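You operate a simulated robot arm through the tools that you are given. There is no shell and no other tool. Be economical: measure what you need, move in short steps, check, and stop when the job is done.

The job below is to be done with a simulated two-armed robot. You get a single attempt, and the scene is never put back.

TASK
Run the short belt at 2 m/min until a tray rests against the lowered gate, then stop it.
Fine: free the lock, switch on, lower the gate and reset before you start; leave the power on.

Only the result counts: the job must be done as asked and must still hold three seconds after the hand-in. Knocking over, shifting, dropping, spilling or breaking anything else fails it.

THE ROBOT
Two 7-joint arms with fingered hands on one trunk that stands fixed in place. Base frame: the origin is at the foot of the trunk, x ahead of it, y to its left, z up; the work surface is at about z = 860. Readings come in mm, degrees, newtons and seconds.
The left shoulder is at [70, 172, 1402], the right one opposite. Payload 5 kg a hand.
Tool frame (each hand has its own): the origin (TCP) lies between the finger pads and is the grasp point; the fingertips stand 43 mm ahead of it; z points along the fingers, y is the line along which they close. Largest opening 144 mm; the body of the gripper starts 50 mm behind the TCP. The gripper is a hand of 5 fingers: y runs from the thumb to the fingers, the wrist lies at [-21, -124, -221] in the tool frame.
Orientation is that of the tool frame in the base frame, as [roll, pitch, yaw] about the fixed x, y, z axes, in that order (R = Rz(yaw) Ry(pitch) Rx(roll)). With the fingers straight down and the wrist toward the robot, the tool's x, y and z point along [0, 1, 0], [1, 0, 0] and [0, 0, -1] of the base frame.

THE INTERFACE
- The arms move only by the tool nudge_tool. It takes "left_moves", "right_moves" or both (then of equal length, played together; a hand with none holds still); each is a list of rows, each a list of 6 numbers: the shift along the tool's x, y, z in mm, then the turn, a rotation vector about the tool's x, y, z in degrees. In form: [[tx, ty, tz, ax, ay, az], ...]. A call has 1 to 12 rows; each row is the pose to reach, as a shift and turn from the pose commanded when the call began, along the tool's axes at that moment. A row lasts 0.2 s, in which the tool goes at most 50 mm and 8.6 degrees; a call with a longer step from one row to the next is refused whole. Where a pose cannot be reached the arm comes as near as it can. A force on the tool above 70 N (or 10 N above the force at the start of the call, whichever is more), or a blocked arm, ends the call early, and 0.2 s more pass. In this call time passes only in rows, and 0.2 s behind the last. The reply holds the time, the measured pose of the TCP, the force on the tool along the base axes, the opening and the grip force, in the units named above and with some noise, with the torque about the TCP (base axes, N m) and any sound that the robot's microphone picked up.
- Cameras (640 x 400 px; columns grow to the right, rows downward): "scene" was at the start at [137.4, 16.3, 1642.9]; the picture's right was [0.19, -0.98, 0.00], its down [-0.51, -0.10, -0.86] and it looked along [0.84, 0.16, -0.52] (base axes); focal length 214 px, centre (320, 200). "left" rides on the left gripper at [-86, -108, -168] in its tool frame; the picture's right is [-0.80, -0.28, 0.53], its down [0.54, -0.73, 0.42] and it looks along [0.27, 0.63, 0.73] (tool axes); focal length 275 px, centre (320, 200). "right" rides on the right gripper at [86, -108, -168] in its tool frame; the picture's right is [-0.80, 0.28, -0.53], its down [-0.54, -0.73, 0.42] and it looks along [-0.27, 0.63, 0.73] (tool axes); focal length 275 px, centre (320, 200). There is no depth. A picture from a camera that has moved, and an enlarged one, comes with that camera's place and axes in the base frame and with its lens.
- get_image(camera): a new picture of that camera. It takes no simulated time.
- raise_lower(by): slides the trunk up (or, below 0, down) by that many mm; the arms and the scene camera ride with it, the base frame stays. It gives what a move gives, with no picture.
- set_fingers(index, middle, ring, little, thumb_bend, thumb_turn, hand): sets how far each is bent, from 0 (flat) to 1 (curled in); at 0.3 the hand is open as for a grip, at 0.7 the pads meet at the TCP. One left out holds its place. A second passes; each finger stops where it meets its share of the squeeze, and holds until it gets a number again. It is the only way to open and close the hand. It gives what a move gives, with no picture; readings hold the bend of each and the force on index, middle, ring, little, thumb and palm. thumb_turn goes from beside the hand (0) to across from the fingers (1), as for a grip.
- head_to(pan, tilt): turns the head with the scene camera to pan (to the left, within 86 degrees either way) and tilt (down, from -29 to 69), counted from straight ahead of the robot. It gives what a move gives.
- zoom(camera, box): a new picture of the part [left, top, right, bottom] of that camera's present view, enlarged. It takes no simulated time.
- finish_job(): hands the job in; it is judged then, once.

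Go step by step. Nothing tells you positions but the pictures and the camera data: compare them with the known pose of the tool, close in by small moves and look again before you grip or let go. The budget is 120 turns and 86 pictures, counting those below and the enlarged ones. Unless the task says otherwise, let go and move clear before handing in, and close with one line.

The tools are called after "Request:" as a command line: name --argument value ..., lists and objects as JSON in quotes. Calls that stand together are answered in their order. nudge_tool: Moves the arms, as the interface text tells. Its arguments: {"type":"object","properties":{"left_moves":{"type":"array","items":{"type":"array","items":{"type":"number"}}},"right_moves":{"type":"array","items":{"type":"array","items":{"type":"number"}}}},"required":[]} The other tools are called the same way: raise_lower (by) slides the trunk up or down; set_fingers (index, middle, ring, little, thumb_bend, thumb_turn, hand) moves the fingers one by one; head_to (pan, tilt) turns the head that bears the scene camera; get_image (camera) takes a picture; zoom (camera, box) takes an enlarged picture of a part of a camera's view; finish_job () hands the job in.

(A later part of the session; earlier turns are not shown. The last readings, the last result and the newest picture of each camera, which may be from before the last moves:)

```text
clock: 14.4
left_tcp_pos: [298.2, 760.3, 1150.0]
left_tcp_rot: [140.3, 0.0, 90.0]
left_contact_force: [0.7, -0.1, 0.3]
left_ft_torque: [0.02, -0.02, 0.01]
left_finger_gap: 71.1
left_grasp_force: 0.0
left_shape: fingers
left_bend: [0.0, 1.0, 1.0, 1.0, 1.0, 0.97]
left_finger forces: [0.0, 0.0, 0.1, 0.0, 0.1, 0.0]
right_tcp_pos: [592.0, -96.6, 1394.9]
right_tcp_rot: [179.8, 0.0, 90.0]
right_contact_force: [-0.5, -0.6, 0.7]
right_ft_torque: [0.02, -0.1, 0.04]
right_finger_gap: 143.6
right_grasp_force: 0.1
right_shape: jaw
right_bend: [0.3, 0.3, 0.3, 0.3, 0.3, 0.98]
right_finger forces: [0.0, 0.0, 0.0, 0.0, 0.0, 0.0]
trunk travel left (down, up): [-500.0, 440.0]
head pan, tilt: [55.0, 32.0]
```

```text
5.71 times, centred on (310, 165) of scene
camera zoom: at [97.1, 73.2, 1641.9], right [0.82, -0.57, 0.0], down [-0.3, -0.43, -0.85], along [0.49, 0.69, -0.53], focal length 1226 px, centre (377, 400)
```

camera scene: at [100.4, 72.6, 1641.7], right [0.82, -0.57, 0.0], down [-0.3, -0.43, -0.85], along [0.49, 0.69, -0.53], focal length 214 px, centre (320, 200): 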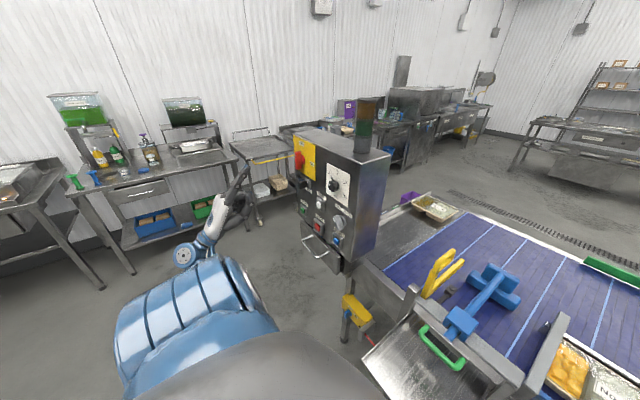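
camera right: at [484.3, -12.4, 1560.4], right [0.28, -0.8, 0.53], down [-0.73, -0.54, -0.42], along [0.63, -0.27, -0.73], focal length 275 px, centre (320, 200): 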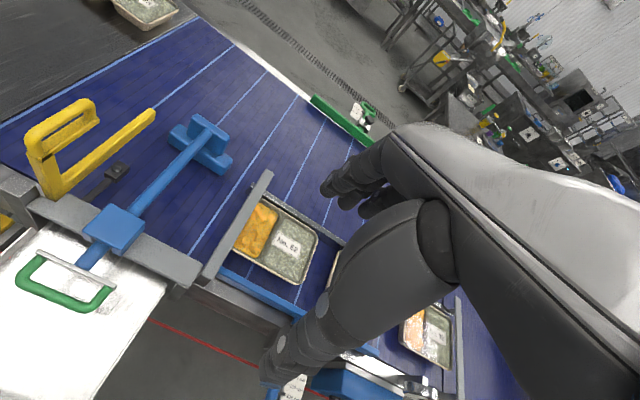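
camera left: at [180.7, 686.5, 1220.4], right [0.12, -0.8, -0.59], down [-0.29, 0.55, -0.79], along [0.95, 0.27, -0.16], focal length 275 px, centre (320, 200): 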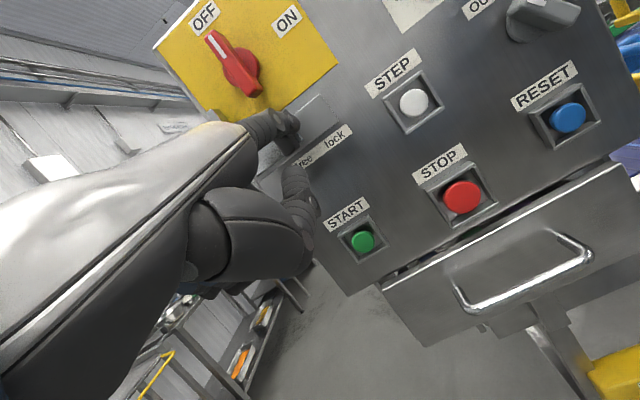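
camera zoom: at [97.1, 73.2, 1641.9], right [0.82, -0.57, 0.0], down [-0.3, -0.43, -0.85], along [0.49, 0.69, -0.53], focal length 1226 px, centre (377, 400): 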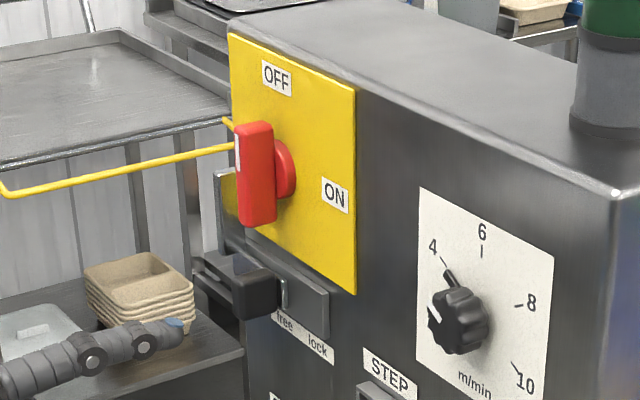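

The hook has cleared the handle but the force never rose, so the bolt may have more travel. I push again until it stops.

Request:
nudge_tool --left_moves '[[0, 40, 24, 0, 0, 0], [0, 60, 36, 0, 0, 0], [20, 60, 36, 0, 0, 0], [30, 60, 36, 0, 0, 0], [38, 60, 36, 0, 0, 0], [46, 60, 36, 0, 0, 0], [54, 60, 36, 0, 0, 0], [62, 60, 36, 0, 0, 0]]'

Request:
zoom --camera "scene" --box '[270, 130, 350, 200]'

```text
clock: 16.2
left_tcp_pos: [369.5, 816.3, 1162.9]
left_tcp_rot: [140.4, -0.3, 89.7]
left_contact_force: [-2.3, -28.3, -2.8]
left_ft_torque: [2.63, 0.12, -2.49]
left_finger_gap: 74.3
left_grasp_force: 13.4
left_shape: fingers
left_bend: [0.0, 1.0, 1.0, 1.0, 1.0, 0.97]
left_finger forces: [26.3, 0.0, 0.1, 0.1, 0.0, 0.0]
right_tcp_pos: [593.9, -102.4, 1393.9]
right_tcp_rot: [-180.0, -0.1, 89.9]
right_contact_force: [-0.5, -0.8, 0.2]
right_ft_torque: [-0.01, -0.01, 0.01]
right_finger_gap: 143.5
right_grasp_force: 0.0
right_shape: jaw
right_bend: [0.3, 0.3, 0.3, 0.3, 0.3, 0.98]
right_finger forces: [0.0, 0.1, 0.0, 0.0, 0.1, 0.0]
trunk travel left (down, up): [-500.0, 440.0]
head pan, tilt: [55.0, 32.0]
```

```text
5.71 times, centred on (310, 165) of scene
camera zoom: at [99.6, 66.1, 1641.9], right [0.82, -0.57, 0.0], down [-0.3, -0.43, -0.85], along [0.49, 0.7, -0.53], focal length 1226 px, centre (377, 400)
```

zoom: 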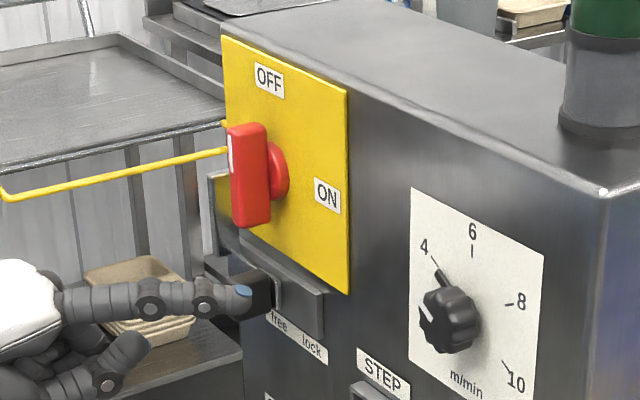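

The bolt is hard against its end at "free". Next I place the fingertip right of the lower end of the red handle, to swing it clockwise to ON.

Request:
nudge_tool --left_moves '[[-15, 0, 0, 0, 0, 0], [-25, -37, -31, 0, 0, 0], [-50, -20, -52, 0, 0, 0], [-82, -2, -73, 0, 0, 0]]'

Request:
zoom --camera "left" --box '[200, 60, 420, 240]'

Request:
zoom --camera "scene" --box '[270, 120, 370, 200]'

```text
clock: 17.2
left_tcp_pos: [322.4, 738.9, 1215.1]
left_tcp_rot: [140.5, 0.0, 90.1]
left_contact_force: [0.4, -0.2, 0.9]
left_ft_torque: [0.01, 0.06, 0.0]
left_finger_gap: 71.2
left_grasp_force: 0.1
left_shape: fingers
left_bend: [0.0, 1.0, 1.0, 1.0, 1.0, 0.97]
left_finger forces: [0.0, 0.0, 0.1, 0.0, 0.1, 0.0]
right_tcp_pos: [595.3, -96.9, 1392.8]
right_tcp_rot: [180.0, 0.0, 90.1]
right_contact_force: [-0.2, -0.4, 0.2]
right_ft_torque: [0.02, 0.02, -0.02]
right_finger_gap: 143.8
right_grasp_force: 0.1
right_shape: jaw
right_bend: [0.3, 0.3, 0.3, 0.3, 0.3, 0.98]
right_finger forces: [0.0, 0.0, 0.0, 0.0, 0.0, 0.0]
trunk travel left (down, up): [-500.0, 440.0]
head pan, tilt: [55.0, 32.0]
```

```text
2.22 times, centred on (310, 150) of left
camera zoom: at [133.5, 653.2, 1275.3], right [0.12, -0.8, -0.59], down [-0.29, 0.54, -0.79], along [0.95, 0.27, -0.17], focal length 612 px, centre (342, 311)
```

zoom: 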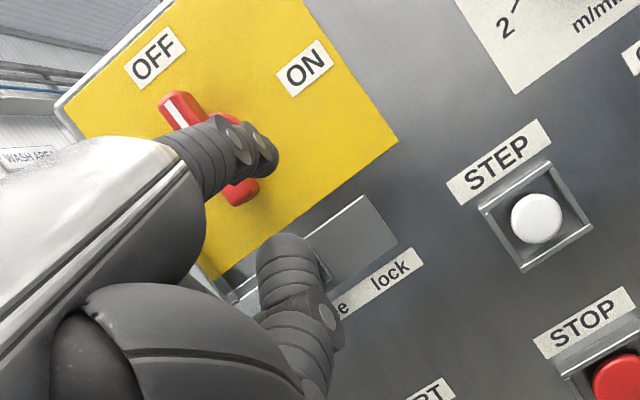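

```text
5.00 times, centred on (320, 160) of scene
camera zoom: at [101.0, 71.9, 1641.6], right [0.82, -0.57, 0.0], down [-0.3, -0.43, -0.85], along [0.49, 0.69, -0.53], focal length 1072 px, centre (320, 400)
```

zoom: 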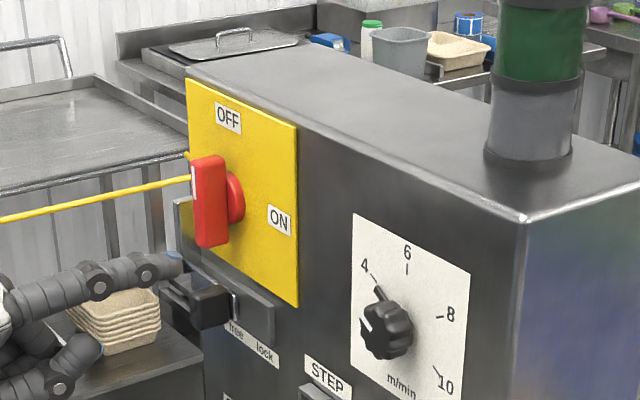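

The tip is at (433, 724, 1308), just where wanted. I push in and sweep left along the arc of the handle's lower end.

Request:
nudge_tool --left_moves '[[0, 38.6, 31.9, 0, 0, 0], [12, 36.4, 34.6, 0, 0, 0], [23.5, 32.9, 38.8, 0, 0, 0], [39, 32.5, 39.2, 0, 0, 0], [54, 36.4, 34.6, 0, 0, 0], [63, 42.1, 27.7, 0, 0, 0], [66, 45.6, 23.4, 0, 0, 0], [70, 50.1, 18, 0, 0, 0]]'

Request:
zoom --camera "scene" --box '[270, 120, 370, 200]'

```text
clock: 19.1
left_tcp_pos: [372.0, 810.8, 1232.0]
left_tcp_rot: [140.6, 0.1, 90.1]
left_contact_force: [-0.5, -0.1, -5.1]
left_ft_torque: [0.1, 0.44, -0.09]
left_finger_gap: 66.8
left_grasp_force: 2.5
left_shape: fingers
left_bend: [0.02, 1.0, 1.0, 1.0, 1.0, 0.97]
left_finger forces: [6.4, 0.0, 0.0, 0.1, 0.0, 0.1]
right_tcp_pos: [593.2, -95.2, 1392.6]
right_tcp_rot: [179.9, 0.2, 90.0]
right_contact_force: [0.5, 0.2, -0.3]
right_ft_torque: [-0.02, 0.0, -0.01]
right_finger_gap: 143.7
right_grasp_force: 0.0
right_shape: jaw
right_bend: [0.3, 0.3, 0.3, 0.3, 0.3, 0.98]
right_finger forces: [0.1, 0.1, 0.0, 0.1, 0.0, 0.1]
trunk travel left (down, up): [-500.0, 440.0]
head pan, tilt: [55.0, 32.0]
```

```text
5.00 times, centred on (320, 160) of scene
camera zoom: at [100.5, 74.4, 1641.5], right [0.82, -0.57, 0.0], down [-0.3, -0.44, -0.85], along [0.49, 0.69, -0.53], focal length 1072 px, centre (320, 400)
```

zoom: 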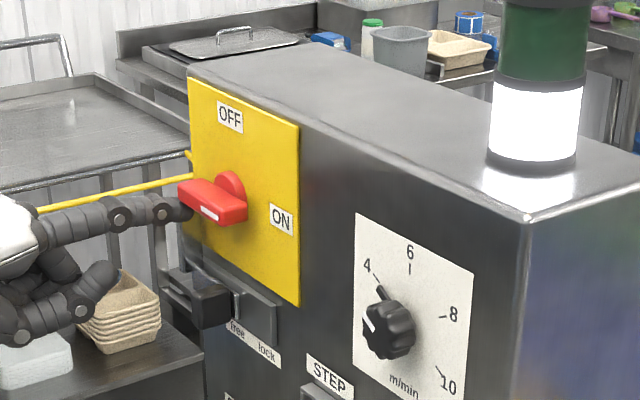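

The lamp lights white: power is on. Next the speed knob: its centre is about (y 545, z 1316), with 4 at 60 degrees left of top and 2 at 120. I'll place the fingertip above its pointer.

Request:
nudge_tool --left_moves '[[0, -11.5, -1.7, 0, 0, 0], [0, -42.4, -27.2, 0, 0, 0], [-42, -35, -35, 0, 0, 0], [-88, -25, -43, 0, 0, 0], [-136, -17, -47, 0, 0, 0], [-184, -17, -47, 0, 0, 0], [-232, -17, -47, 0, 0, 0], [-236, -17, -47, 0, 0, 0]]'

Request:
zoom --camera "left" --box '[200, 60, 420, 240]'

Request:
zoom --camera "scene" --box '[280, 130, 380, 210]'

```text
clock: 20.9
left_tcp_pos: [327.8, 576.0, 1259.2]
left_tcp_rot: [140.4, 0.1, 89.8]
left_contact_force: [-0.3, 0.9, 0.4]
left_ft_torque: [-0.01, -0.04, 0.01]
left_finger_gap: 70.9
left_grasp_force: 0.1
left_shape: fingers
left_bend: [0.0, 1.0, 1.0, 1.0, 1.0, 0.97]
left_finger forces: [0.0, 0.1, 0.1, 0.0, 0.1, 0.1]
right_tcp_pos: [593.3, -94.5, 1394.1]
right_tcp_rot: [-180.0, 0.0, 90.0]
right_contact_force: [-0.5, -0.1, 0.0]
right_ft_torque: [-0.07, -0.02, 0.0]
right_finger_gap: 143.8
right_grasp_force: 0.1
right_shape: jaw
right_bend: [0.3, 0.3, 0.3, 0.3, 0.3, 0.98]
right_finger forces: [0.0, 0.1, 0.0, 0.1, 0.0, 0.0]
trunk travel left (down, up): [-500.0, 440.0]
head pan, tilt: [55.0, 32.0]
```

```text
2.22 times, centred on (310, 150) of left
camera zoom: at [139.9, 490.5, 1316.9], right [0.12, -0.8, -0.59], down [-0.29, 0.54, -0.79], along [0.95, 0.26, -0.16], focal length 612 px, centre (342, 311)
```

zoom: 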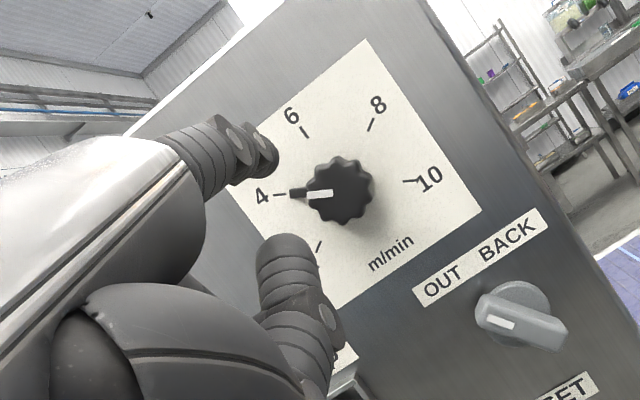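

```text
5.00 times, centred on (330, 170) of scene
camera zoom: at [99.7, 73.8, 1641.7], right [0.82, -0.57, 0.0], down [-0.3, -0.43, -0.85], along [0.49, 0.69, -0.53], focal length 1072 px, centre (270, 350)
```

zoom: 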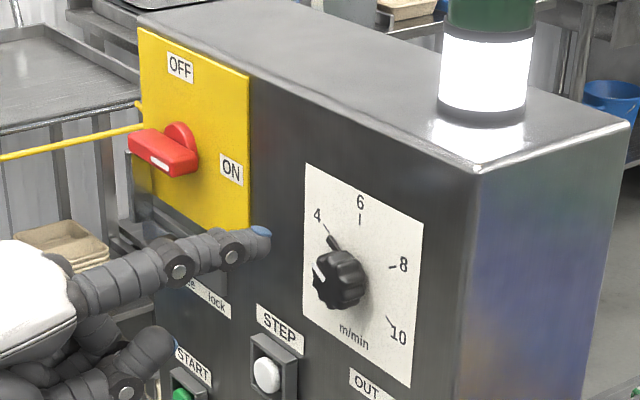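

Tip sits just above and left of the pointer. I push in to the dial plate and sweep the pointer down toward 2, stopping short at first.

Request:
nudge_tool --left_moves '[[0, 21, 18, 0, 0, 0], [0, 35, 29, 0, 0, 0], [0, 43.2, 35.7, 0, 0, 0], [4, 35.8, 44.6, 0, 0, 0], [8, 33, 48, 0, 0, 0], [11.4, 30.5, 51.1, 0, 0, 0], [14, 27, 55, 0, 0, 0], [15.6, 23.8, 59.1, 0, 0, 0], [16.3, 20.3, 63.5, 0, 0, 0]]'

Request:
zoom --camera "left" --box '[220, 60, 440, 240]'

Request:
zoom --camera "scene" --box '[310, 160, 370, 210]'

```text
clock: 22.9
left_tcp_pos: [385.4, 589.4, 1222.9]
left_tcp_rot: [140.3, 0.0, 90.0]
left_contact_force: [0.1, 0.0, -0.2]
left_ft_torque: [0.0, 0.01, -0.04]
left_finger_gap: 71.0
left_grasp_force: 0.0
left_shape: fingers
left_bend: [0.0, 1.0, 1.0, 1.0, 1.0, 0.97]
left_finger forces: [0.0, 0.0, 0.0, 0.0, 0.0, 0.0]
right_tcp_pos: [594.6, -97.0, 1393.1]
right_tcp_rot: [180.0, 0.0, 90.0]
right_contact_force: [0.3, -0.3, 0.7]
right_ft_torque: [-0.01, -0.01, 0.02]
right_finger_gap: 143.7
right_grasp_force: 0.1
right_shape: jaw
right_bend: [0.3, 0.3, 0.3, 0.3, 0.3, 0.98]
right_finger forces: [0.0, 0.1, 0.1, 0.0, 0.0, 0.0]
trunk travel left (down, up): [-500.0, 440.0]
head pan, tilt: [55.0, 32.0]
```

```text
2.22 times, centred on (330, 150) of left
camera zoom: at [196.5, 504.4, 1281.7], right [0.12, -0.8, -0.59], down [-0.29, 0.54, -0.79], along [0.95, 0.27, -0.16], focal length 612 px, centre (298, 311)
```

zoom: 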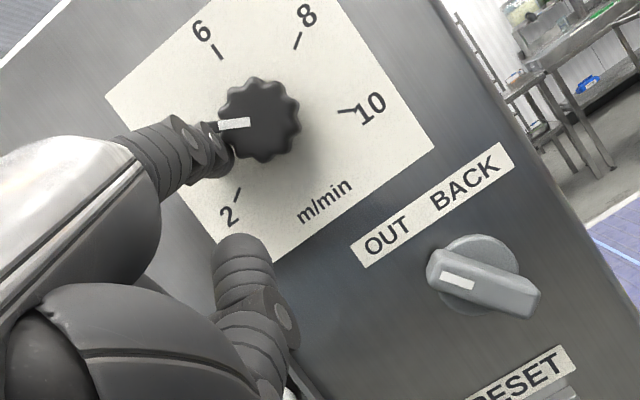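

```text
8.00 times, centred on (340, 185) of scene
camera zoom: at [100.3, 72.7, 1641.7], right [0.82, -0.57, 0.0], down [-0.3, -0.43, -0.85], along [0.49, 0.69, -0.53], focal length 1716 px, centre (160, 320)
```

zoom: 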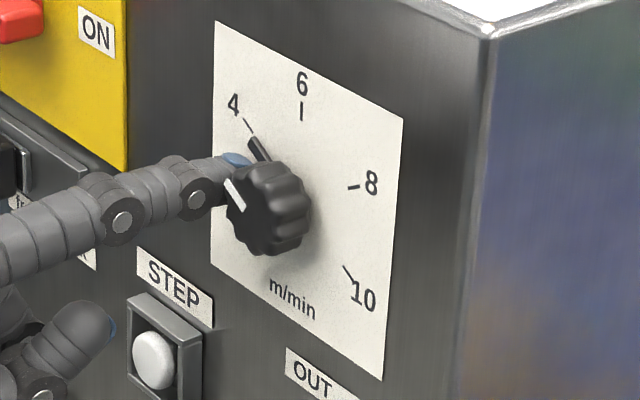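

The finger passed in front of the pointer without touching. I go back above it and reach deeper until the tip feels the plate.

Request:
nudge_tool --left_moves '[[0, -19.3, -15.9, 0, 0, 0], [-16, 3.6, -43.7, 0, 0, 0], [-16, 22.9, -27.8, 0, 0, 0], [-16, 27.5, -24, 0, 0, 0], [-16, 30.6, -21.4, 0, 0, 0]]'

Request:
nudge_tool --left_moves '[[0, 3, 2.5, 0, 0, 0]]'

Request:
zoom --camera "scene" --box '[310, 160, 370, 210]'

```text
clock: 24.1
left_tcp_pos: [390.1, 574.6, 1260.0]
left_tcp_rot: [140.3, 0.0, 90.1]
left_contact_force: [-28.4, 0.2, -2.8]
left_ft_torque: [0.13, -2.42, -0.44]
left_finger_gap: 69.5
left_grasp_force: 14.7
left_shape: fingers
left_bend: [0.0, 1.0, 1.0, 1.0, 1.0, 0.97]
left_finger forces: [28.7, 0.0, 0.1, 0.1, 0.1, 0.0]
right_tcp_pos: [589.5, -96.4, 1394.4]
right_tcp_rot: [179.8, 0.0, 89.9]
right_contact_force: [0.1, -0.8, 0.2]
right_ft_torque: [-0.02, 0.0, 0.04]
right_finger_gap: 143.4
right_grasp_force: 0.0
right_shape: jaw
right_bend: [0.3, 0.3, 0.3, 0.3, 0.3, 0.98]
right_finger forces: [0.1, 0.0, 0.0, 0.1, 0.1, 0.1]
trunk travel left (down, up): [-500.0, 440.0]
head pan, tilt: [55.0, 32.0]
```

```text
clock: 24.4
left_tcp_pos: [391.2, 573.8, 1261.6]
left_tcp_rot: [140.0, 0.0, 90.0]
left_contact_force: [-56.1, -1.1, -5.1]
left_ft_torque: [0.19, -4.92, -0.83]
left_finger_gap: 68.8
left_grasp_force: 27.9
left_shape: fingers
left_bend: [0.01, 1.0, 1.0, 1.0, 1.0, 0.97]
left_finger forces: [56.1, 0.1, 0.0, 0.0, 0.1, 0.0]
right_tcp_pos: [584.7, -96.0, 1397.3]
right_tcp_rot: [179.6, 0.0, 90.0]
right_contact_force: [0.2, 0.2, -0.7]
right_ft_torque: [-0.02, -0.02, 0.02]
right_finger_gap: 143.7
right_grasp_force: 0.0
right_shape: jaw
right_bend: [0.3, 0.3, 0.3, 0.3, 0.3, 0.98]
right_finger forces: [0.0, 0.0, 0.0, 0.1, 0.0, 0.0]
trunk travel left (down, up): [-500.0, 440.0]
head pan, tilt: [55.0, 32.0]
```

```text
8.00 times, centred on (340, 185) of scene
camera zoom: at [88.6, 73.1, 1642.4], right [0.82, -0.57, 0.01], down [-0.3, -0.43, -0.85], along [0.49, 0.7, -0.53], focal length 1716 px, centre (160, 320)
```

zoom: 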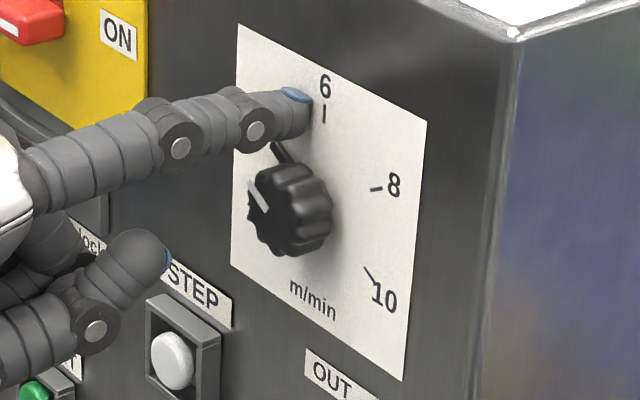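

Contact with the plate is found. I ease back 3 mm and sweep the pointer down in light contact.

Request:
nudge_tool --left_moves '[[0, -2.3, -1.9, 0, 0, 0], [2, -9.7, 7, 0, 0, 0], [5, -12.5, 10.4, 0, 0, 0], [8, -15, 13.5, 0, 0, 0], [10, -18.5, 17.5, 0, 0, 0], [11, -21.7, 21.5, 0, 0, 0], [12, -25.2, 25.9, 0, 0, 0]]'

Request:
zoom --camera "scene" --box '[310, 160, 370, 210]'

```text
clock: 26.1
left_tcp_pos: [394.5, 583.9, 1223.5]
left_tcp_rot: [140.3, -0.1, 89.9]
left_contact_force: [-12.9, -3.7, 7.6]
left_ft_torque: [0.2, -2.19, -0.57]
left_finger_gap: 82.7
left_grasp_force: 6.3
left_shape: fingers
left_bend: [0.0, 1.0, 1.0, 1.0, 1.0, 0.97]
left_finger forces: [12.8, 0.0, 0.1, 0.0, 0.0, 0.0]
right_tcp_pos: [590.9, -97.7, 1393.8]
right_tcp_rot: [179.9, 0.0, 89.9]
right_contact_force: [0.0, -0.2, -0.4]
right_ft_torque: [-0.03, -0.01, -0.06]
right_finger_gap: 143.7
right_grasp_force: 0.1
right_shape: jaw
right_bend: [0.3, 0.3, 0.3, 0.3, 0.3, 0.98]
right_finger forces: [0.0, 0.0, 0.0, 0.1, 0.1, 0.0]
trunk travel left (down, up): [-500.0, 440.0]
head pan, tilt: [55.0, 32.0]
```

```text
8.00 times, centred on (340, 185) of scene
camera zoom: at [97.5, 71.5, 1642.0], right [0.82, -0.57, 0.0], down [-0.3, -0.43, -0.85], along [0.49, 0.69, -0.53], focal length 1716 px, centre (160, 320)
```

zoom: 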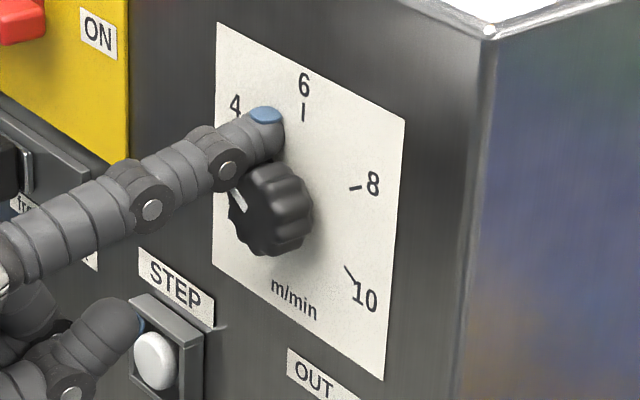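

The straight finger yields against the stiff knob, so I will pinch the knob instead. I retreat, open the hand and face the knob squarely.

Request:
nudge_tool --left_moves '[[0, -28, -23, 0, 0, 0], [0, -56, -46, 0, 0, 0], [0, -84.8, -70, 0, 0, 0]]'

Request:
set_fingers --hand "left" --index 0.3 --middle 0.3 --ring 0.3 --little 0.3 --thumb_bend 0.3 --thumb_turn 1

Request:
nudge_tool --left_moves '[[-5, 19, -1, -7.2, 0, 0], [-11, 38, -3, -14.4, 0, 0], [-17, 57, -4, -21.6, 0, 0], [-22, 76, -5, -28.8, 0, 0], [-28, 95, -6, -36, 0, 0], [-34, 114, -8, -43.2, 0, 0], [-39, 132, -9, -50.4, 0, 0]]'

Request:
get_image --camera "left"

Request:
zoom --camera "scene" --box '[270, 120, 370, 200]'

```text
clock: 26.9
left_tcp_pos: [286.2, 585.7, 1221.0]
left_tcp_rot: [140.4, -0.1, 89.9]
left_contact_force: [-0.3, -0.3, 0.0]
left_ft_torque: [0.01, 0.01, 0.03]
left_finger_gap: 71.0
left_grasp_force: 0.1
left_shape: fingers
left_bend: [0.0, 1.0, 1.0, 1.0, 1.0, 0.97]
left_finger forces: [0.0, 0.0, 0.0, 0.0, 0.1, 0.1]
right_tcp_pos: [592.7, -97.1, 1393.9]
right_tcp_rot: [-180.0, 0.0, 89.9]
right_contact_force: [-0.7, 0.0, 0.1]
right_ft_torque: [0.01, 0.03, -0.02]
right_finger_gap: 143.6
right_grasp_force: 0.1
right_shape: jaw
right_bend: [0.3, 0.3, 0.3, 0.3, 0.3, 0.98]
right_finger forces: [0.0, 0.0, 0.0, 0.0, 0.0, 0.0]
trunk travel left (down, up): [-500.0, 440.0]
head pan, tilt: [55.0, 32.0]
```

```text
clock: 27.9
left_tcp_pos: [285.8, 585.2, 1221.1]
left_tcp_rot: [140.5, 0.0, 90.0]
left_contact_force: [-0.6, 0.3, -0.8]
left_ft_torque: [0.04, 0.0, -0.04]
left_finger_gap: 149.4
left_grasp_force: 0.1
left_shape: fingers
left_bend: [0.3, 0.3, 0.3, 0.3, 0.3, 0.98]
left_finger forces: [0.0, 0.0, 0.1, 0.0, 0.1, 0.1]
right_tcp_pos: [592.7, -96.3, 1394.5]
right_tcp_rot: [-180.0, 0.1, 89.9]
right_contact_force: [-0.1, 0.9, -0.7]
right_ft_torque: [-0.02, -0.02, -0.02]
right_finger_gap: 143.7
right_grasp_force: 0.1
right_shape: jaw
right_bend: [0.3, 0.3, 0.3, 0.3, 0.3, 0.98]
right_finger forces: [0.0, 0.0, 0.1, 0.0, 0.1, 0.0]
trunk travel left (down, up): [-500.0, 440.0]
head pan, tilt: [55.0, 32.0]
```

```text
clock: 29.4
left_tcp_pos: [384.3, 548.6, 1312.5]
left_tcp_rot: [90.0, 0.0, 90.0]
left_contact_force: [0.7, 0.2, 0.4]
left_ft_torque: [0.0, 0.01, 0.06]
left_finger_gap: 149.4
left_grasp_force: 0.0
left_shape: fingers
left_bend: [0.3, 0.3, 0.3, 0.3, 0.3, 0.98]
left_finger forces: [0.0, 0.0, 0.0, 0.0, 0.0, 0.1]
right_tcp_pos: [595.2, -96.5, 1391.7]
right_tcp_rot: [-179.8, 0.0, 90.1]
right_contact_force: [0.2, 0.3, 0.2]
right_ft_torque: [0.02, 0.06, 0.0]
right_finger_gap: 143.9
right_grasp_force: 0.1
right_shape: jaw
right_bend: [0.3, 0.3, 0.3, 0.3, 0.3, 0.98]
right_finger forces: [0.1, 0.0, 0.1, 0.0, 0.0, 0.0]
trunk travel left (down, up): [-500.0, 440.0]
head pan, tilt: [55.0, 32.0]
```

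```text
34 pictures are left
camera left: at [218.0, 461.3, 1203.9], right [0.53, -0.8, -0.28], down [0.42, 0.54, -0.73], along [0.73, 0.27, 0.63], focal length 275 px, centre (320, 200)
```

left: 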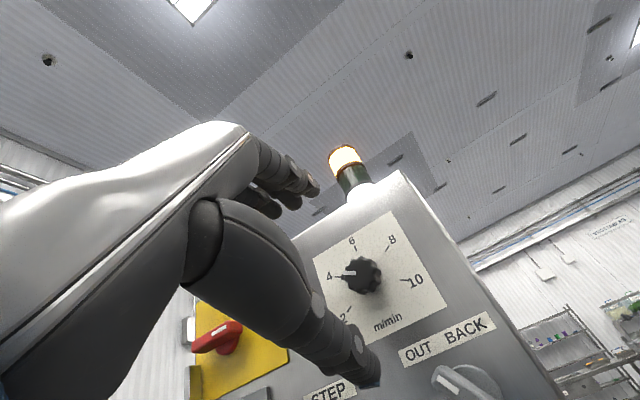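

```text
5.00 times, centred on (320, 160) of scene
camera zoom: at [102.5, 72.0, 1641.6], right [0.82, -0.57, 0.0], down [-0.31, -0.43, -0.85], along [0.49, 0.7, -0.53], focal length 1072 px, centre (320, 400)
```

zoom: 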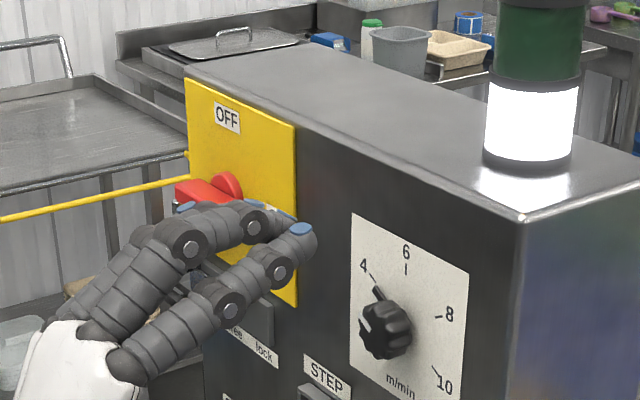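

Facing the knob squarely with the hand open. I advance so the pads surround the knob, then close gently.

Request:
nudge_tool --left_moves '[[-1, 1, 25, 0, 0, 0], [-2, 3, 50, 0, 0, 0], [-3, 3.5, 60, 0, 0, 0]]'

Request:
set_fingers --hand "left" --index 0.7 --middle 0.7 --ring 0.5 --little 0.5 --thumb_bend 0.7

Request:
zoom --camera "scene" --box '[280, 130, 380, 210]'

Request:
zoom --camera "left" --box '[250, 120, 470, 320]'

```text
clock: 30.2
left_tcp_pos: [440.5, 545.1, 1316.4]
left_tcp_rot: [90.0, 0.0, 90.1]
left_contact_force: [-0.9, -0.7, 0.0]
left_ft_torque: [0.01, 0.02, 0.01]
left_finger_gap: 149.3
left_grasp_force: 0.2
left_shape: fingers
left_bend: [0.3, 0.3, 0.3, 0.3, 0.3, 0.98]
left_finger forces: [0.0, 0.0, 0.0, 0.0, 0.0, 0.0]
right_tcp_pos: [592.9, -96.3, 1393.8]
right_tcp_rot: [-180.0, -0.1, 89.9]
right_contact_force: [0.3, -0.6, -0.4]
right_ft_torque: [-0.04, -0.01, 0.03]
right_finger_gap: 143.8
right_grasp_force: 0.1
right_shape: jaw
right_bend: [0.3, 0.3, 0.3, 0.3, 0.3, 0.98]
right_finger forces: [0.0, 0.0, 0.1, 0.1, 0.1, 0.1]
trunk travel left (down, up): [-500.0, 440.0]
head pan, tilt: [55.0, 32.0]
```

```text
clock: 31.2
left_tcp_pos: [442.0, 544.1, 1315.6]
left_tcp_rot: [90.0, 0.0, 90.0]
left_contact_force: [4.3, 1.0, 4.6]
left_ft_torque: [0.03, -0.2, 0.04]
left_finger_gap: 36.1
left_grasp_force: 12.8
left_shape: fingers
left_bend: [0.63, 0.65, 0.5, 0.5, 0.63, 1.0]
left_finger forces: [7.6, 7.0, 0.0, 0.1, 10.8, 0.0]
right_tcp_pos: [595.1, -95.8, 1392.8]
right_tcp_rot: [180.0, 0.0, 90.0]
right_contact_force: [-0.7, 0.3, -0.8]
right_ft_torque: [-0.02, 0.01, 0.01]
right_finger_gap: 143.7
right_grasp_force: 0.1
right_shape: jaw
right_bend: [0.3, 0.3, 0.3, 0.3, 0.3, 0.98]
right_finger forces: [0.0, 0.0, 0.1, 0.0, 0.1, 0.1]
trunk travel left (down, up): [-500.0, 440.0]
head pan, tilt: [55.0, 32.0]
```

```text
5.00 times, centred on (330, 170) of scene
camera zoom: at [100.8, 72.5, 1641.7], right [0.82, -0.57, 0.0], down [-0.3, -0.43, -0.85], along [0.49, 0.69, -0.53], focal length 1072 px, centre (270, 350)
```

zoom: 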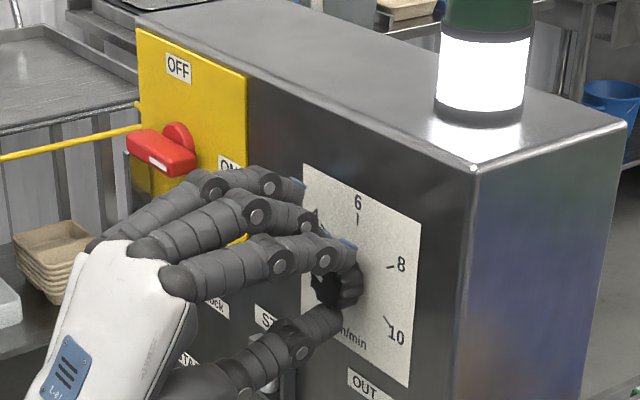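

```text
2.00 times, centred on (360, 220) of left
camera zoom: at [276.5, 458.8, 1206.9], right [0.53, -0.8, -0.28], down [0.42, 0.54, -0.73], along [0.73, 0.27, 0.63], focal length 551 px, centre (240, 160)
```

zoom: 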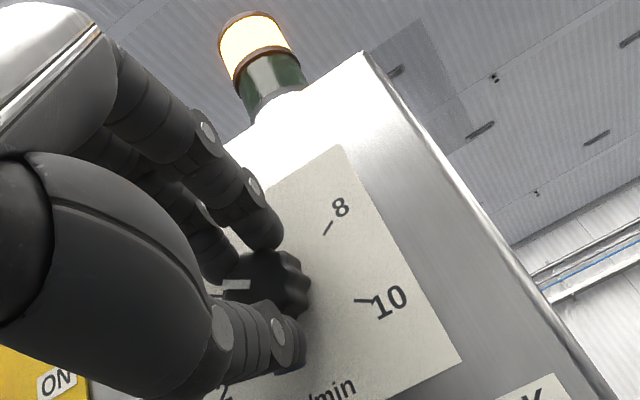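

The knob is well pinched. I firm up the squeeze and turn the hand 60 degrees counter-clockwise.

Request:
set_fingers --hand "left" --index 0.78 --middle 0.78 --thumb_bend 0.78

Request:
nudge_tool --left_moves '[[0, 0, 0, 0, 0, -7.5], [0, 0, 0, 0, 0, -15], [0, 0, 0, 0, 0, -22.5], [0, 0, 0, 0, 0, -30], [0, 0, 0, 0, 0, -37.5], [0, 0, 0, 0, 0, -45], [0, 0, 0, 0, 0, -52.5], [0, 0, 0, 0, 0, -60]]'

Request:
zoom --camera "left" --box '[250, 120, 470, 320]'

```text
clock: 32.2
left_tcp_pos: [443.3, 546.0, 1314.4]
left_tcp_rot: [90.1, 0.0, 90.0]
left_contact_force: [3.8, 2.1, -4.6]
left_ft_torque: [-0.04, 0.01, 0.04]
left_finger_gap: 35.0
left_grasp_force: 23.5
left_shape: fingers
left_bend: [0.63, 0.65, 0.5, 0.5, 0.63, 1.0]
left_finger forces: [11.0, 9.7, 0.0, 0.0, 25.6, 0.0]
right_tcp_pos: [595.7, -95.9, 1394.1]
right_tcp_rot: [-179.9, 0.0, 90.0]
right_contact_force: [0.4, -0.4, 0.1]
right_ft_torque: [0.01, 0.01, 0.02]
right_finger_gap: 143.9
right_grasp_force: 0.0
right_shape: jaw
right_bend: [0.3, 0.3, 0.3, 0.3, 0.3, 0.98]
right_finger forces: [0.0, 0.1, 0.0, 0.0, 0.1, 0.1]
trunk travel left (down, up): [-500.0, 440.0]
head pan, tilt: [55.0, 32.0]
```

```text
clock: 34.0
left_tcp_pos: [457.9, 589.1, 1302.7]
left_tcp_rot: [91.7, 55.8, 92.0]
left_contact_force: [-36.2, 3.0, -8.2]
left_ft_torque: [-0.11, -0.2, 0.22]
left_finger_gap: 0.5
left_grasp_force: 25.1
left_shape: fingers
left_bend: [0.71, 0.71, 0.51, 0.5, 0.73, 1.0]
left_finger forces: [47.9, 0.0, 1.6, 0.1, 0.1, 0.0]
left hand out of reach, approached as far as the arm can: row 5, 6, 7, 8
right_tcp_pos: [588.5, -94.5, 1396.6]
right_tcp_rot: [179.7, 0.0, 90.0]
right_contact_force: [0.2, -0.4, 0.7]
right_ft_torque: [0.07, 0.0, 0.04]
right_finger_gap: 143.6
right_grasp_force: 0.0
right_shape: jaw
right_bend: [0.3, 0.3, 0.3, 0.3, 0.3, 0.98]
right_finger forces: [0.0, 0.1, 0.0, 0.0, 0.0, 0.0]
trunk travel left (down, up): [-500.0, 440.0]
head pan, tilt: [55.0, 32.0]
```

```text
2.00 times, centred on (360, 220) of left
camera zoom: at [292.6, 451.2, 1316.0], right [0.55, -0.68, 0.49], down [0.41, -0.29, -0.86], along [0.73, 0.68, 0.12], focal length 551 px, centre (240, 160)
```

zoom: 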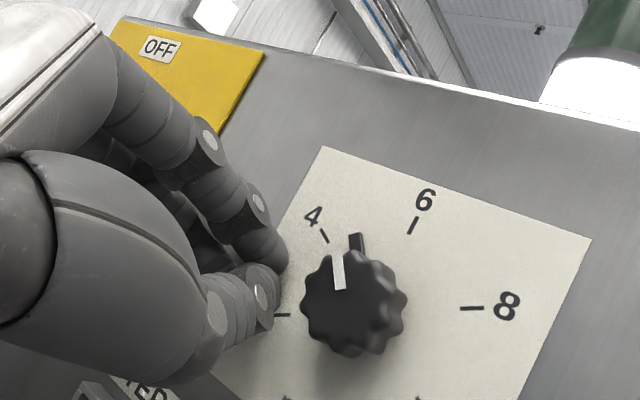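

The arm hit a reach limit part-way and the grip slid off; the knob is now near 5. The turn must start from the clockwise side, so I open, retreat and roll the hand the other way.

Request:
set_fingers --hand "left" --index 0.3 --middle 0.3 --ring 0.3 --little 0.3 --thumb_bend 0.3

Request:
nudge_tool --left_moves '[[0, 0, -25, 0, 0, 0], [0, 0, -50, 0, 0, 8], [0, 0, -70, 0, 0, 16], [0, 0, -70, 0, 0, 24], [0, 0, -70, 0, 0, 32], [0, 0, -70, 0, 0, 40], [0, 0, -70, 0, 0, 48], [0, 0, -70, 0, 0, 56], [0, 0, -70, 0, 0, 64], [0, 0, -70, 0, 0, 72], [0, 0, -70, 0, 0, 80], [0, 0, -70, 0, 0, 88]]'

Request:
nudge_tool --left_moves '[[0, 0, 0, 0, 0, 8], [0, 0, 0, 0, 0, 17], [0, 0, 0, 0, 0, 25]]'

Request:
get_image --camera "left"

```text
clock: 35.0
left_tcp_pos: [456.8, 586.2, 1307.4]
left_tcp_rot: [91.1, 55.8, 91.4]
left_contact_force: [-41.1, -6.6, -4.1]
left_ft_torque: [-0.01, -1.27, 1.91]
left_finger_gap: 105.4
left_grasp_force: 20.7
left_shape: fingers
left_bend: [0.76, 0.3, 0.3, 0.3, 0.3, 0.98]
left_finger forces: [19.1, 22.1, 0.1, 0.0, 0.0, 0.0]
right_tcp_pos: [587.9, -98.1, 1397.1]
right_tcp_rot: [179.6, 0.1, 89.9]
right_contact_force: [0.0, 0.3, -0.5]
right_ft_torque: [0.05, 0.0, 0.0]
right_finger_gap: 143.9
right_grasp_force: 0.0
right_shape: jaw
right_bend: [0.3, 0.3, 0.3, 0.3, 0.3, 0.98]
right_finger forces: [0.0, 0.0, 0.0, 0.0, 0.0, 0.0]
trunk travel left (down, up): [-500.0, 440.0]
head pan, tilt: [55.0, 32.0]
```

```text
clock: 37.6
left_tcp_pos: [396.8, 577.3, 1287.3]
left_tcp_rot: [90.0, -28.1, 90.0]
left_contact_force: [-0.7, -0.1, -0.5]
left_ft_torque: [0.03, 0.0, -0.04]
left_finger_gap: 149.7
left_grasp_force: 0.0
left_shape: fingers
left_bend: [0.3, 0.3, 0.3, 0.3, 0.3, 0.98]
left_finger forces: [0.0, 0.0, 0.0, 0.0, 0.0, 0.0]
left hand out of reach, approached as far as the arm can: row 1, 2
right_tcp_pos: [593.7, -95.5, 1393.7]
right_tcp_rot: [-179.9, 0.0, 89.9]
right_contact_force: [0.2, 0.6, -0.4]
right_ft_torque: [-0.03, -0.03, 0.02]
right_finger_gap: 143.5
right_grasp_force: 0.0
right_shape: jaw
right_bend: [0.3, 0.3, 0.3, 0.3, 0.3, 0.98]
right_finger forces: [0.0, 0.0, 0.1, 0.1, 0.0, 0.1]
trunk travel left (down, up): [-500.0, 440.0]
head pan, tilt: [55.0, 32.0]
```

```text
refused: row 2 steps farther than a row can; nothing moved
```

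```text
29 pictures are left
camera left: at [231.2, 553.6, 1149.6], right [0.53, -0.57, -0.63], down [0.42, 0.82, -0.39], along [0.73, -0.06, 0.68], focal length 275 px, centre (320, 200)
```

left: 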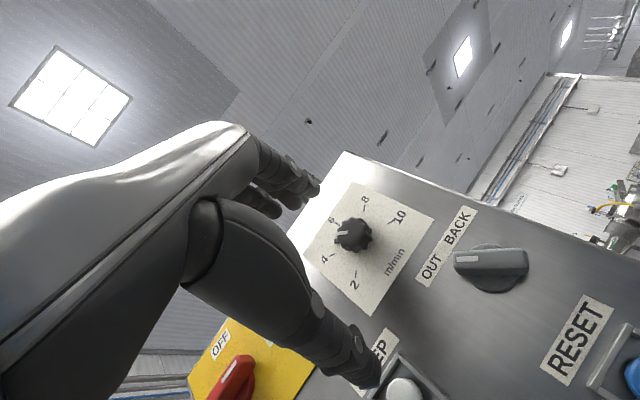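

The hand is at +28 degrees roll; I bring it to +55 and centre on the knob axis again.

Request:
nudge_tool --left_moves '[[-4, 10, 0, 0, 0, 7], [-7, 20, 0, 0, 0, 14], [-11, 30, 0, 0, 0, 21], [-14.6, 40.6, 0, 0, 0, 27]]'

```text
clock: 38.6
left_tcp_pos: [396.8, 544.9, 1316.4]
left_tcp_rot: [89.9, -55.1, 90.0]
left_contact_force: [0.7, -0.3, -1.2]
left_ft_torque: [0.02, -0.01, 0.03]
left_finger_gap: 149.5
left_grasp_force: 0.1
left_shape: fingers
left_bend: [0.3, 0.3, 0.3, 0.3, 0.3, 0.98]
left_finger forces: [0.0, 0.0, 0.0, 0.1, 0.1, 0.0]
right_tcp_pos: [593.5, -97.6, 1393.1]
right_tcp_rot: [-180.0, 0.0, 90.0]
right_contact_force: [0.1, 0.5, -0.1]
right_ft_torque: [0.01, 0.03, 0.0]
right_finger_gap: 143.9
right_grasp_force: 0.2
right_shape: jaw
right_bend: [0.3, 0.3, 0.3, 0.3, 0.3, 0.98]
right_finger forces: [0.0, 0.1, 0.0, 0.1, 0.1, 0.0]
trunk travel left (down, up): [-500.0, 440.0]
head pan, tilt: [55.0, 32.0]
```

Centred with the roll at 55 degrees. I advance and pinch.

Request:
nudge_tool --left_moves '[[0, 0, 25, 0, 0, 0], [0, 0, 48, 0, 0, 0]]'

Request:
set_fingers --hand "left" --index 0.7 --middle 0.7 --ring 0.4 --little 0.4 --thumb_bend 0.7

Request:
set_fingers --hand "left" --index 0.78 --middle 0.78 --thumb_bend 0.78

Request:
nudge_tool --left_moves '[[0, 0, 0, 0, 0, -7.5], [0, 0, 0, 0, 0, -15], [0, 0, 0, 0, 0, -22.5]]'

Request:
zoom --camera "left" --box '[250, 120, 470, 320]'

```text
clock: 39.2
left_tcp_pos: [445.5, 545.8, 1315.6]
left_tcp_rot: [90.1, -55.0, 90.0]
left_contact_force: [0.5, -0.8, 0.0]
left_ft_torque: [-0.02, -0.01, 0.02]
left_finger_gap: 149.6
left_grasp_force: 0.0
left_shape: fingers
left_bend: [0.3, 0.3, 0.3, 0.3, 0.3, 0.98]
left_finger forces: [0.1, 0.0, 0.0, 0.0, 0.0, 0.0]
right_tcp_pos: [595.4, -95.8, 1393.1]
right_tcp_rot: [-179.9, -0.1, 90.0]
right_contact_force: [-0.2, -0.6, -0.1]
right_ft_torque: [-0.03, 0.02, -0.02]
right_finger_gap: 143.5
right_grasp_force: 0.1
right_shape: jaw
right_bend: [0.3, 0.3, 0.3, 0.3, 0.3, 0.98]
right_finger forces: [0.0, 0.0, 0.0, 0.0, 0.0, 0.0]
trunk travel left (down, up): [-500.0, 440.0]
head pan, tilt: [55.0, 32.0]
```

```text
clock: 40.2
left_tcp_pos: [444.8, 544.8, 1317.5]
left_tcp_rot: [89.9, -55.0, 90.0]
left_contact_force: [-0.8, -0.9, 2.5]
left_ft_torque: [-0.01, -0.09, -0.03]
left_finger_gap: 36.7
left_grasp_force: 12.6
left_shape: fingers
left_bend: [0.63, 0.66, 0.4, 0.4, 0.63, 1.0]
left_finger forces: [8.1, 5.9, 0.0, 0.0, 11.9, 0.0]
right_tcp_pos: [593.0, -97.1, 1394.3]
right_tcp_rot: [-180.0, 0.0, 90.0]
right_contact_force: [-1.0, 0.6, 0.3]
right_ft_torque: [-0.01, 0.0, 0.01]
right_finger_gap: 143.5
right_grasp_force: 0.1
right_shape: jaw
right_bend: [0.3, 0.3, 0.3, 0.3, 0.3, 0.98]
right_finger forces: [0.1, 0.1, 0.0, 0.0, 0.0, 0.0]
trunk travel left (down, up): [-500.0, 440.0]
head pan, tilt: [55.0, 32.0]
```

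```text
clock: 41.2
left_tcp_pos: [444.8, 545.0, 1317.4]
left_tcp_rot: [90.0, -55.0, 90.0]
left_contact_force: [3.6, 5.8, 6.8]
left_ft_torque: [0.01, -0.27, 0.05]
left_finger_gap: 36.0
left_grasp_force: 23.8
left_shape: fingers
left_bend: [0.62, 0.65, 0.4, 0.4, 0.63, 1.0]
left_finger forces: [10.7, 12.0, 0.1, 0.1, 24.6, 0.1]
right_tcp_pos: [594.7, -95.8, 1392.2]
right_tcp_rot: [-179.9, -0.1, 90.0]
right_contact_force: [-0.2, -1.0, -0.1]
right_ft_torque: [-0.01, -0.03, -0.04]
right_finger_gap: 143.6
right_grasp_force: 0.2
right_shape: jaw
right_bend: [0.3, 0.3, 0.3, 0.3, 0.3, 0.98]
right_finger forces: [0.0, 0.1, 0.1, 0.0, 0.0, 0.1]
trunk travel left (down, up): [-500.0, 440.0]
head pan, tilt: [55.0, 32.0]
```

```text
clock: 42.0
left_tcp_pos: [444.7, 545.5, 1316.6]
left_tcp_rot: [90.0, -32.4, 90.1]
left_contact_force: [2.5, 6.7, 2.8]
left_ft_torque: [0.03, -0.24, 0.13]
left_finger_gap: 35.7
left_grasp_force: 24.6
left_shape: fingers
left_bend: [0.62, 0.65, 0.4, 0.4, 0.63, 1.0]
left_finger forces: [10.8, 12.7, 0.0, 0.0, 24.7, 0.0]
right_tcp_pos: [594.1, -95.6, 1393.2]
right_tcp_rot: [180.0, -0.1, 90.0]
right_contact_force: [0.4, 1.4, -0.2]
right_ft_torque: [0.02, -0.03, 0.01]
right_finger_gap: 143.8
right_grasp_force: 0.0
right_shape: jaw
right_bend: [0.3, 0.3, 0.3, 0.3, 0.3, 0.98]
right_finger forces: [0.1, 0.1, 0.0, 0.1, 0.1, 0.0]
trunk travel left (down, up): [-500.0, 440.0]
head pan, tilt: [55.0, 32.0]
```

```text
2.00 times, centred on (360, 220) of left
camera zoom: at [279.2, 531.7, 1177.4], right [0.53, -0.52, -0.67], down [0.42, 0.85, -0.32], along [0.73, -0.11, 0.67], focal length 551 px, centre (240, 160)
```

zoom: 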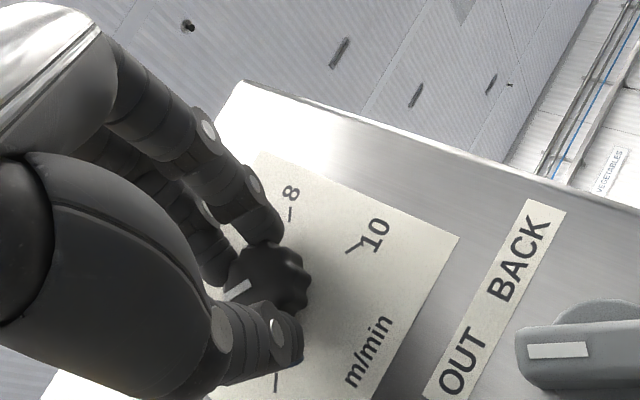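

No slip: the mark is now about 64 degrees left of top (just below 4). It needs about 56 more degrees to point at 2.

Request:
nudge_tool --left_moves '[[0, 0, 0, 0, 0, -8], [0, 0, 0, 0, 0, -16], [0, 0, 0, 0, 0, -24], [0, 0, 0, 0, 0, -32], [0, 0, 0, 0, 0, -40], [0, 0, 0, 0, 0, -48], [0, 0, 0, 0, 0, -56]]'

Request:
zoom --camera "left" --box '[250, 120, 470, 320]'

```text
clock: 43.6
left_tcp_pos: [445.5, 546.0, 1314.6]
left_tcp_rot: [90.0, 23.7, 89.9]
left_contact_force: [-2.5, 2.7, -7.8]
left_ft_torque: [0.06, 0.21, 0.13]
left_finger_gap: 35.7
left_grasp_force: 25.1
left_shape: fingers
left_bend: [0.62, 0.65, 0.4, 0.4, 0.63, 1.0]
left_finger forces: [10.6, 11.6, 0.1, 0.1, 27.1, 0.0]
right_tcp_pos: [593.6, -94.7, 1393.1]
right_tcp_rot: [-180.0, 0.0, 90.0]
right_contact_force: [0.6, -0.3, 0.4]
right_ft_torque: [-0.02, -0.02, -0.01]
right_finger_gap: 143.6
right_grasp_force: 0.0
right_shape: jaw
right_bend: [0.3, 0.3, 0.3, 0.3, 0.3, 0.98]
right_finger forces: [0.1, 0.0, 0.1, 0.0, 0.0, 0.1]
trunk travel left (down, up): [-500.0, 440.0]
head pan, tilt: [55.0, 32.0]
```

```text
2.00 times, centred on (360, 220) of left
camera zoom: at [279.4, 424.6, 1249.6], right [0.53, -0.84, 0.06], down [0.42, 0.21, -0.88], along [0.73, 0.5, 0.47], focal length 551 px, centre (240, 160)
```

zoom: 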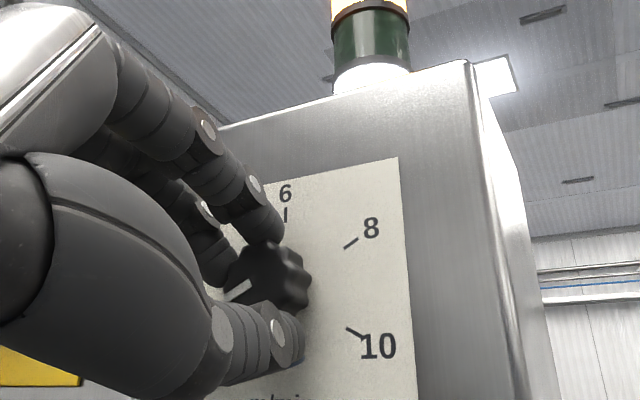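

The knob turned with the hand. I release, back off and check the mark.

Request:
set_fingers --hand "left" --index 0.3 --middle 0.3 --ring 0.3 --little 0.3 --thumb_bend 0.3

Request:
nudge_tool --left_moves '[[0, 0, -25, 0, 0, 0], [0, 0, -60, 0, 0, 0], [0, 0, -100, 0, 0, 8], [0, 0, -100, 0, 0, 16], [0, 0, -100, 0, 0, 23.7]]'

Request:
zoom --camera "left" --box '[290, 180, 450, 320]'

```text
clock: 44.6
left_tcp_pos: [445.7, 544.8, 1316.8]
left_tcp_rot: [90.0, 23.5, 90.0]
left_contact_force: [-0.2, 0.2, -0.2]
left_ft_torque: [-0.01, -0.01, 0.01]
left_finger_gap: 149.2
left_grasp_force: 0.0
left_shape: fingers
left_bend: [0.3, 0.3, 0.3, 0.3, 0.3, 0.98]
left_finger forces: [0.1, 0.0, 0.0, 0.0, 0.0, 0.0]
right_tcp_pos: [594.1, -97.3, 1393.6]
right_tcp_rot: [-180.0, 0.0, 90.1]
right_contact_force: [-0.1, 0.4, 0.0]
right_ft_torque: [0.01, 0.01, 0.0]
right_finger_gap: 143.7
right_grasp_force: 0.1
right_shape: jaw
right_bend: [0.3, 0.3, 0.3, 0.3, 0.3, 0.98]
right_finger forces: [0.1, 0.0, 0.1, 0.0, 0.0, 0.0]
trunk travel left (down, up): [-500.0, 440.0]
head pan, tilt: [55.0, 32.0]
```

```text
clock: 45.9
left_tcp_pos: [345.7, 546.4, 1315.7]
left_tcp_rot: [90.0, -0.3, 89.9]
left_contact_force: [-0.1, 0.5, 0.6]
left_ft_torque: [-0.01, -0.03, -0.01]
left_finger_gap: 149.3
left_grasp_force: 0.2
left_shape: fingers
left_bend: [0.3, 0.3, 0.3, 0.3, 0.3, 0.98]
left_finger forces: [0.0, 0.0, 0.0, 0.0, 0.0, 0.1]
right_tcp_pos: [594.0, -95.7, 1394.4]
right_tcp_rot: [180.0, 0.1, 90.1]
right_contact_force: [-0.9, 0.2, 0.0]
right_ft_torque: [0.0, 0.01, -0.02]
right_finger_gap: 143.6
right_grasp_force: 0.1
right_shape: jaw
right_bend: [0.3, 0.3, 0.3, 0.3, 0.3, 0.98]
right_finger forces: [0.1, 0.0, 0.1, 0.0, 0.0, 0.0]
trunk travel left (down, up): [-500.0, 440.0]
head pan, tilt: [55.0, 32.0]
```

```text
2.86 times, centred on (370, 250) of left
camera zoom: at [179.1, 461.2, 1206.3], right [0.53, -0.8, -0.29], down [0.42, 0.55, -0.72], along [0.73, 0.26, 0.63], focal length 786 px, centre (177, 57)
```

zoom: 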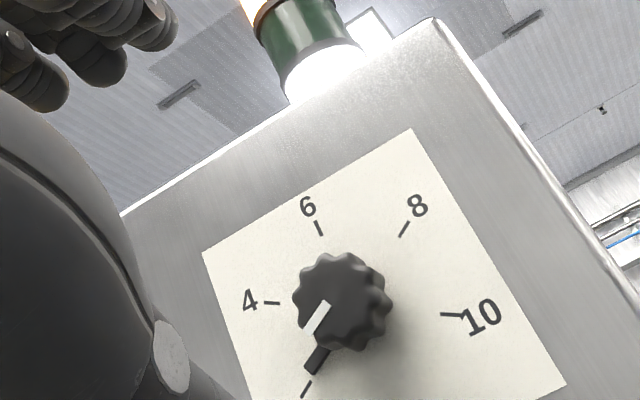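

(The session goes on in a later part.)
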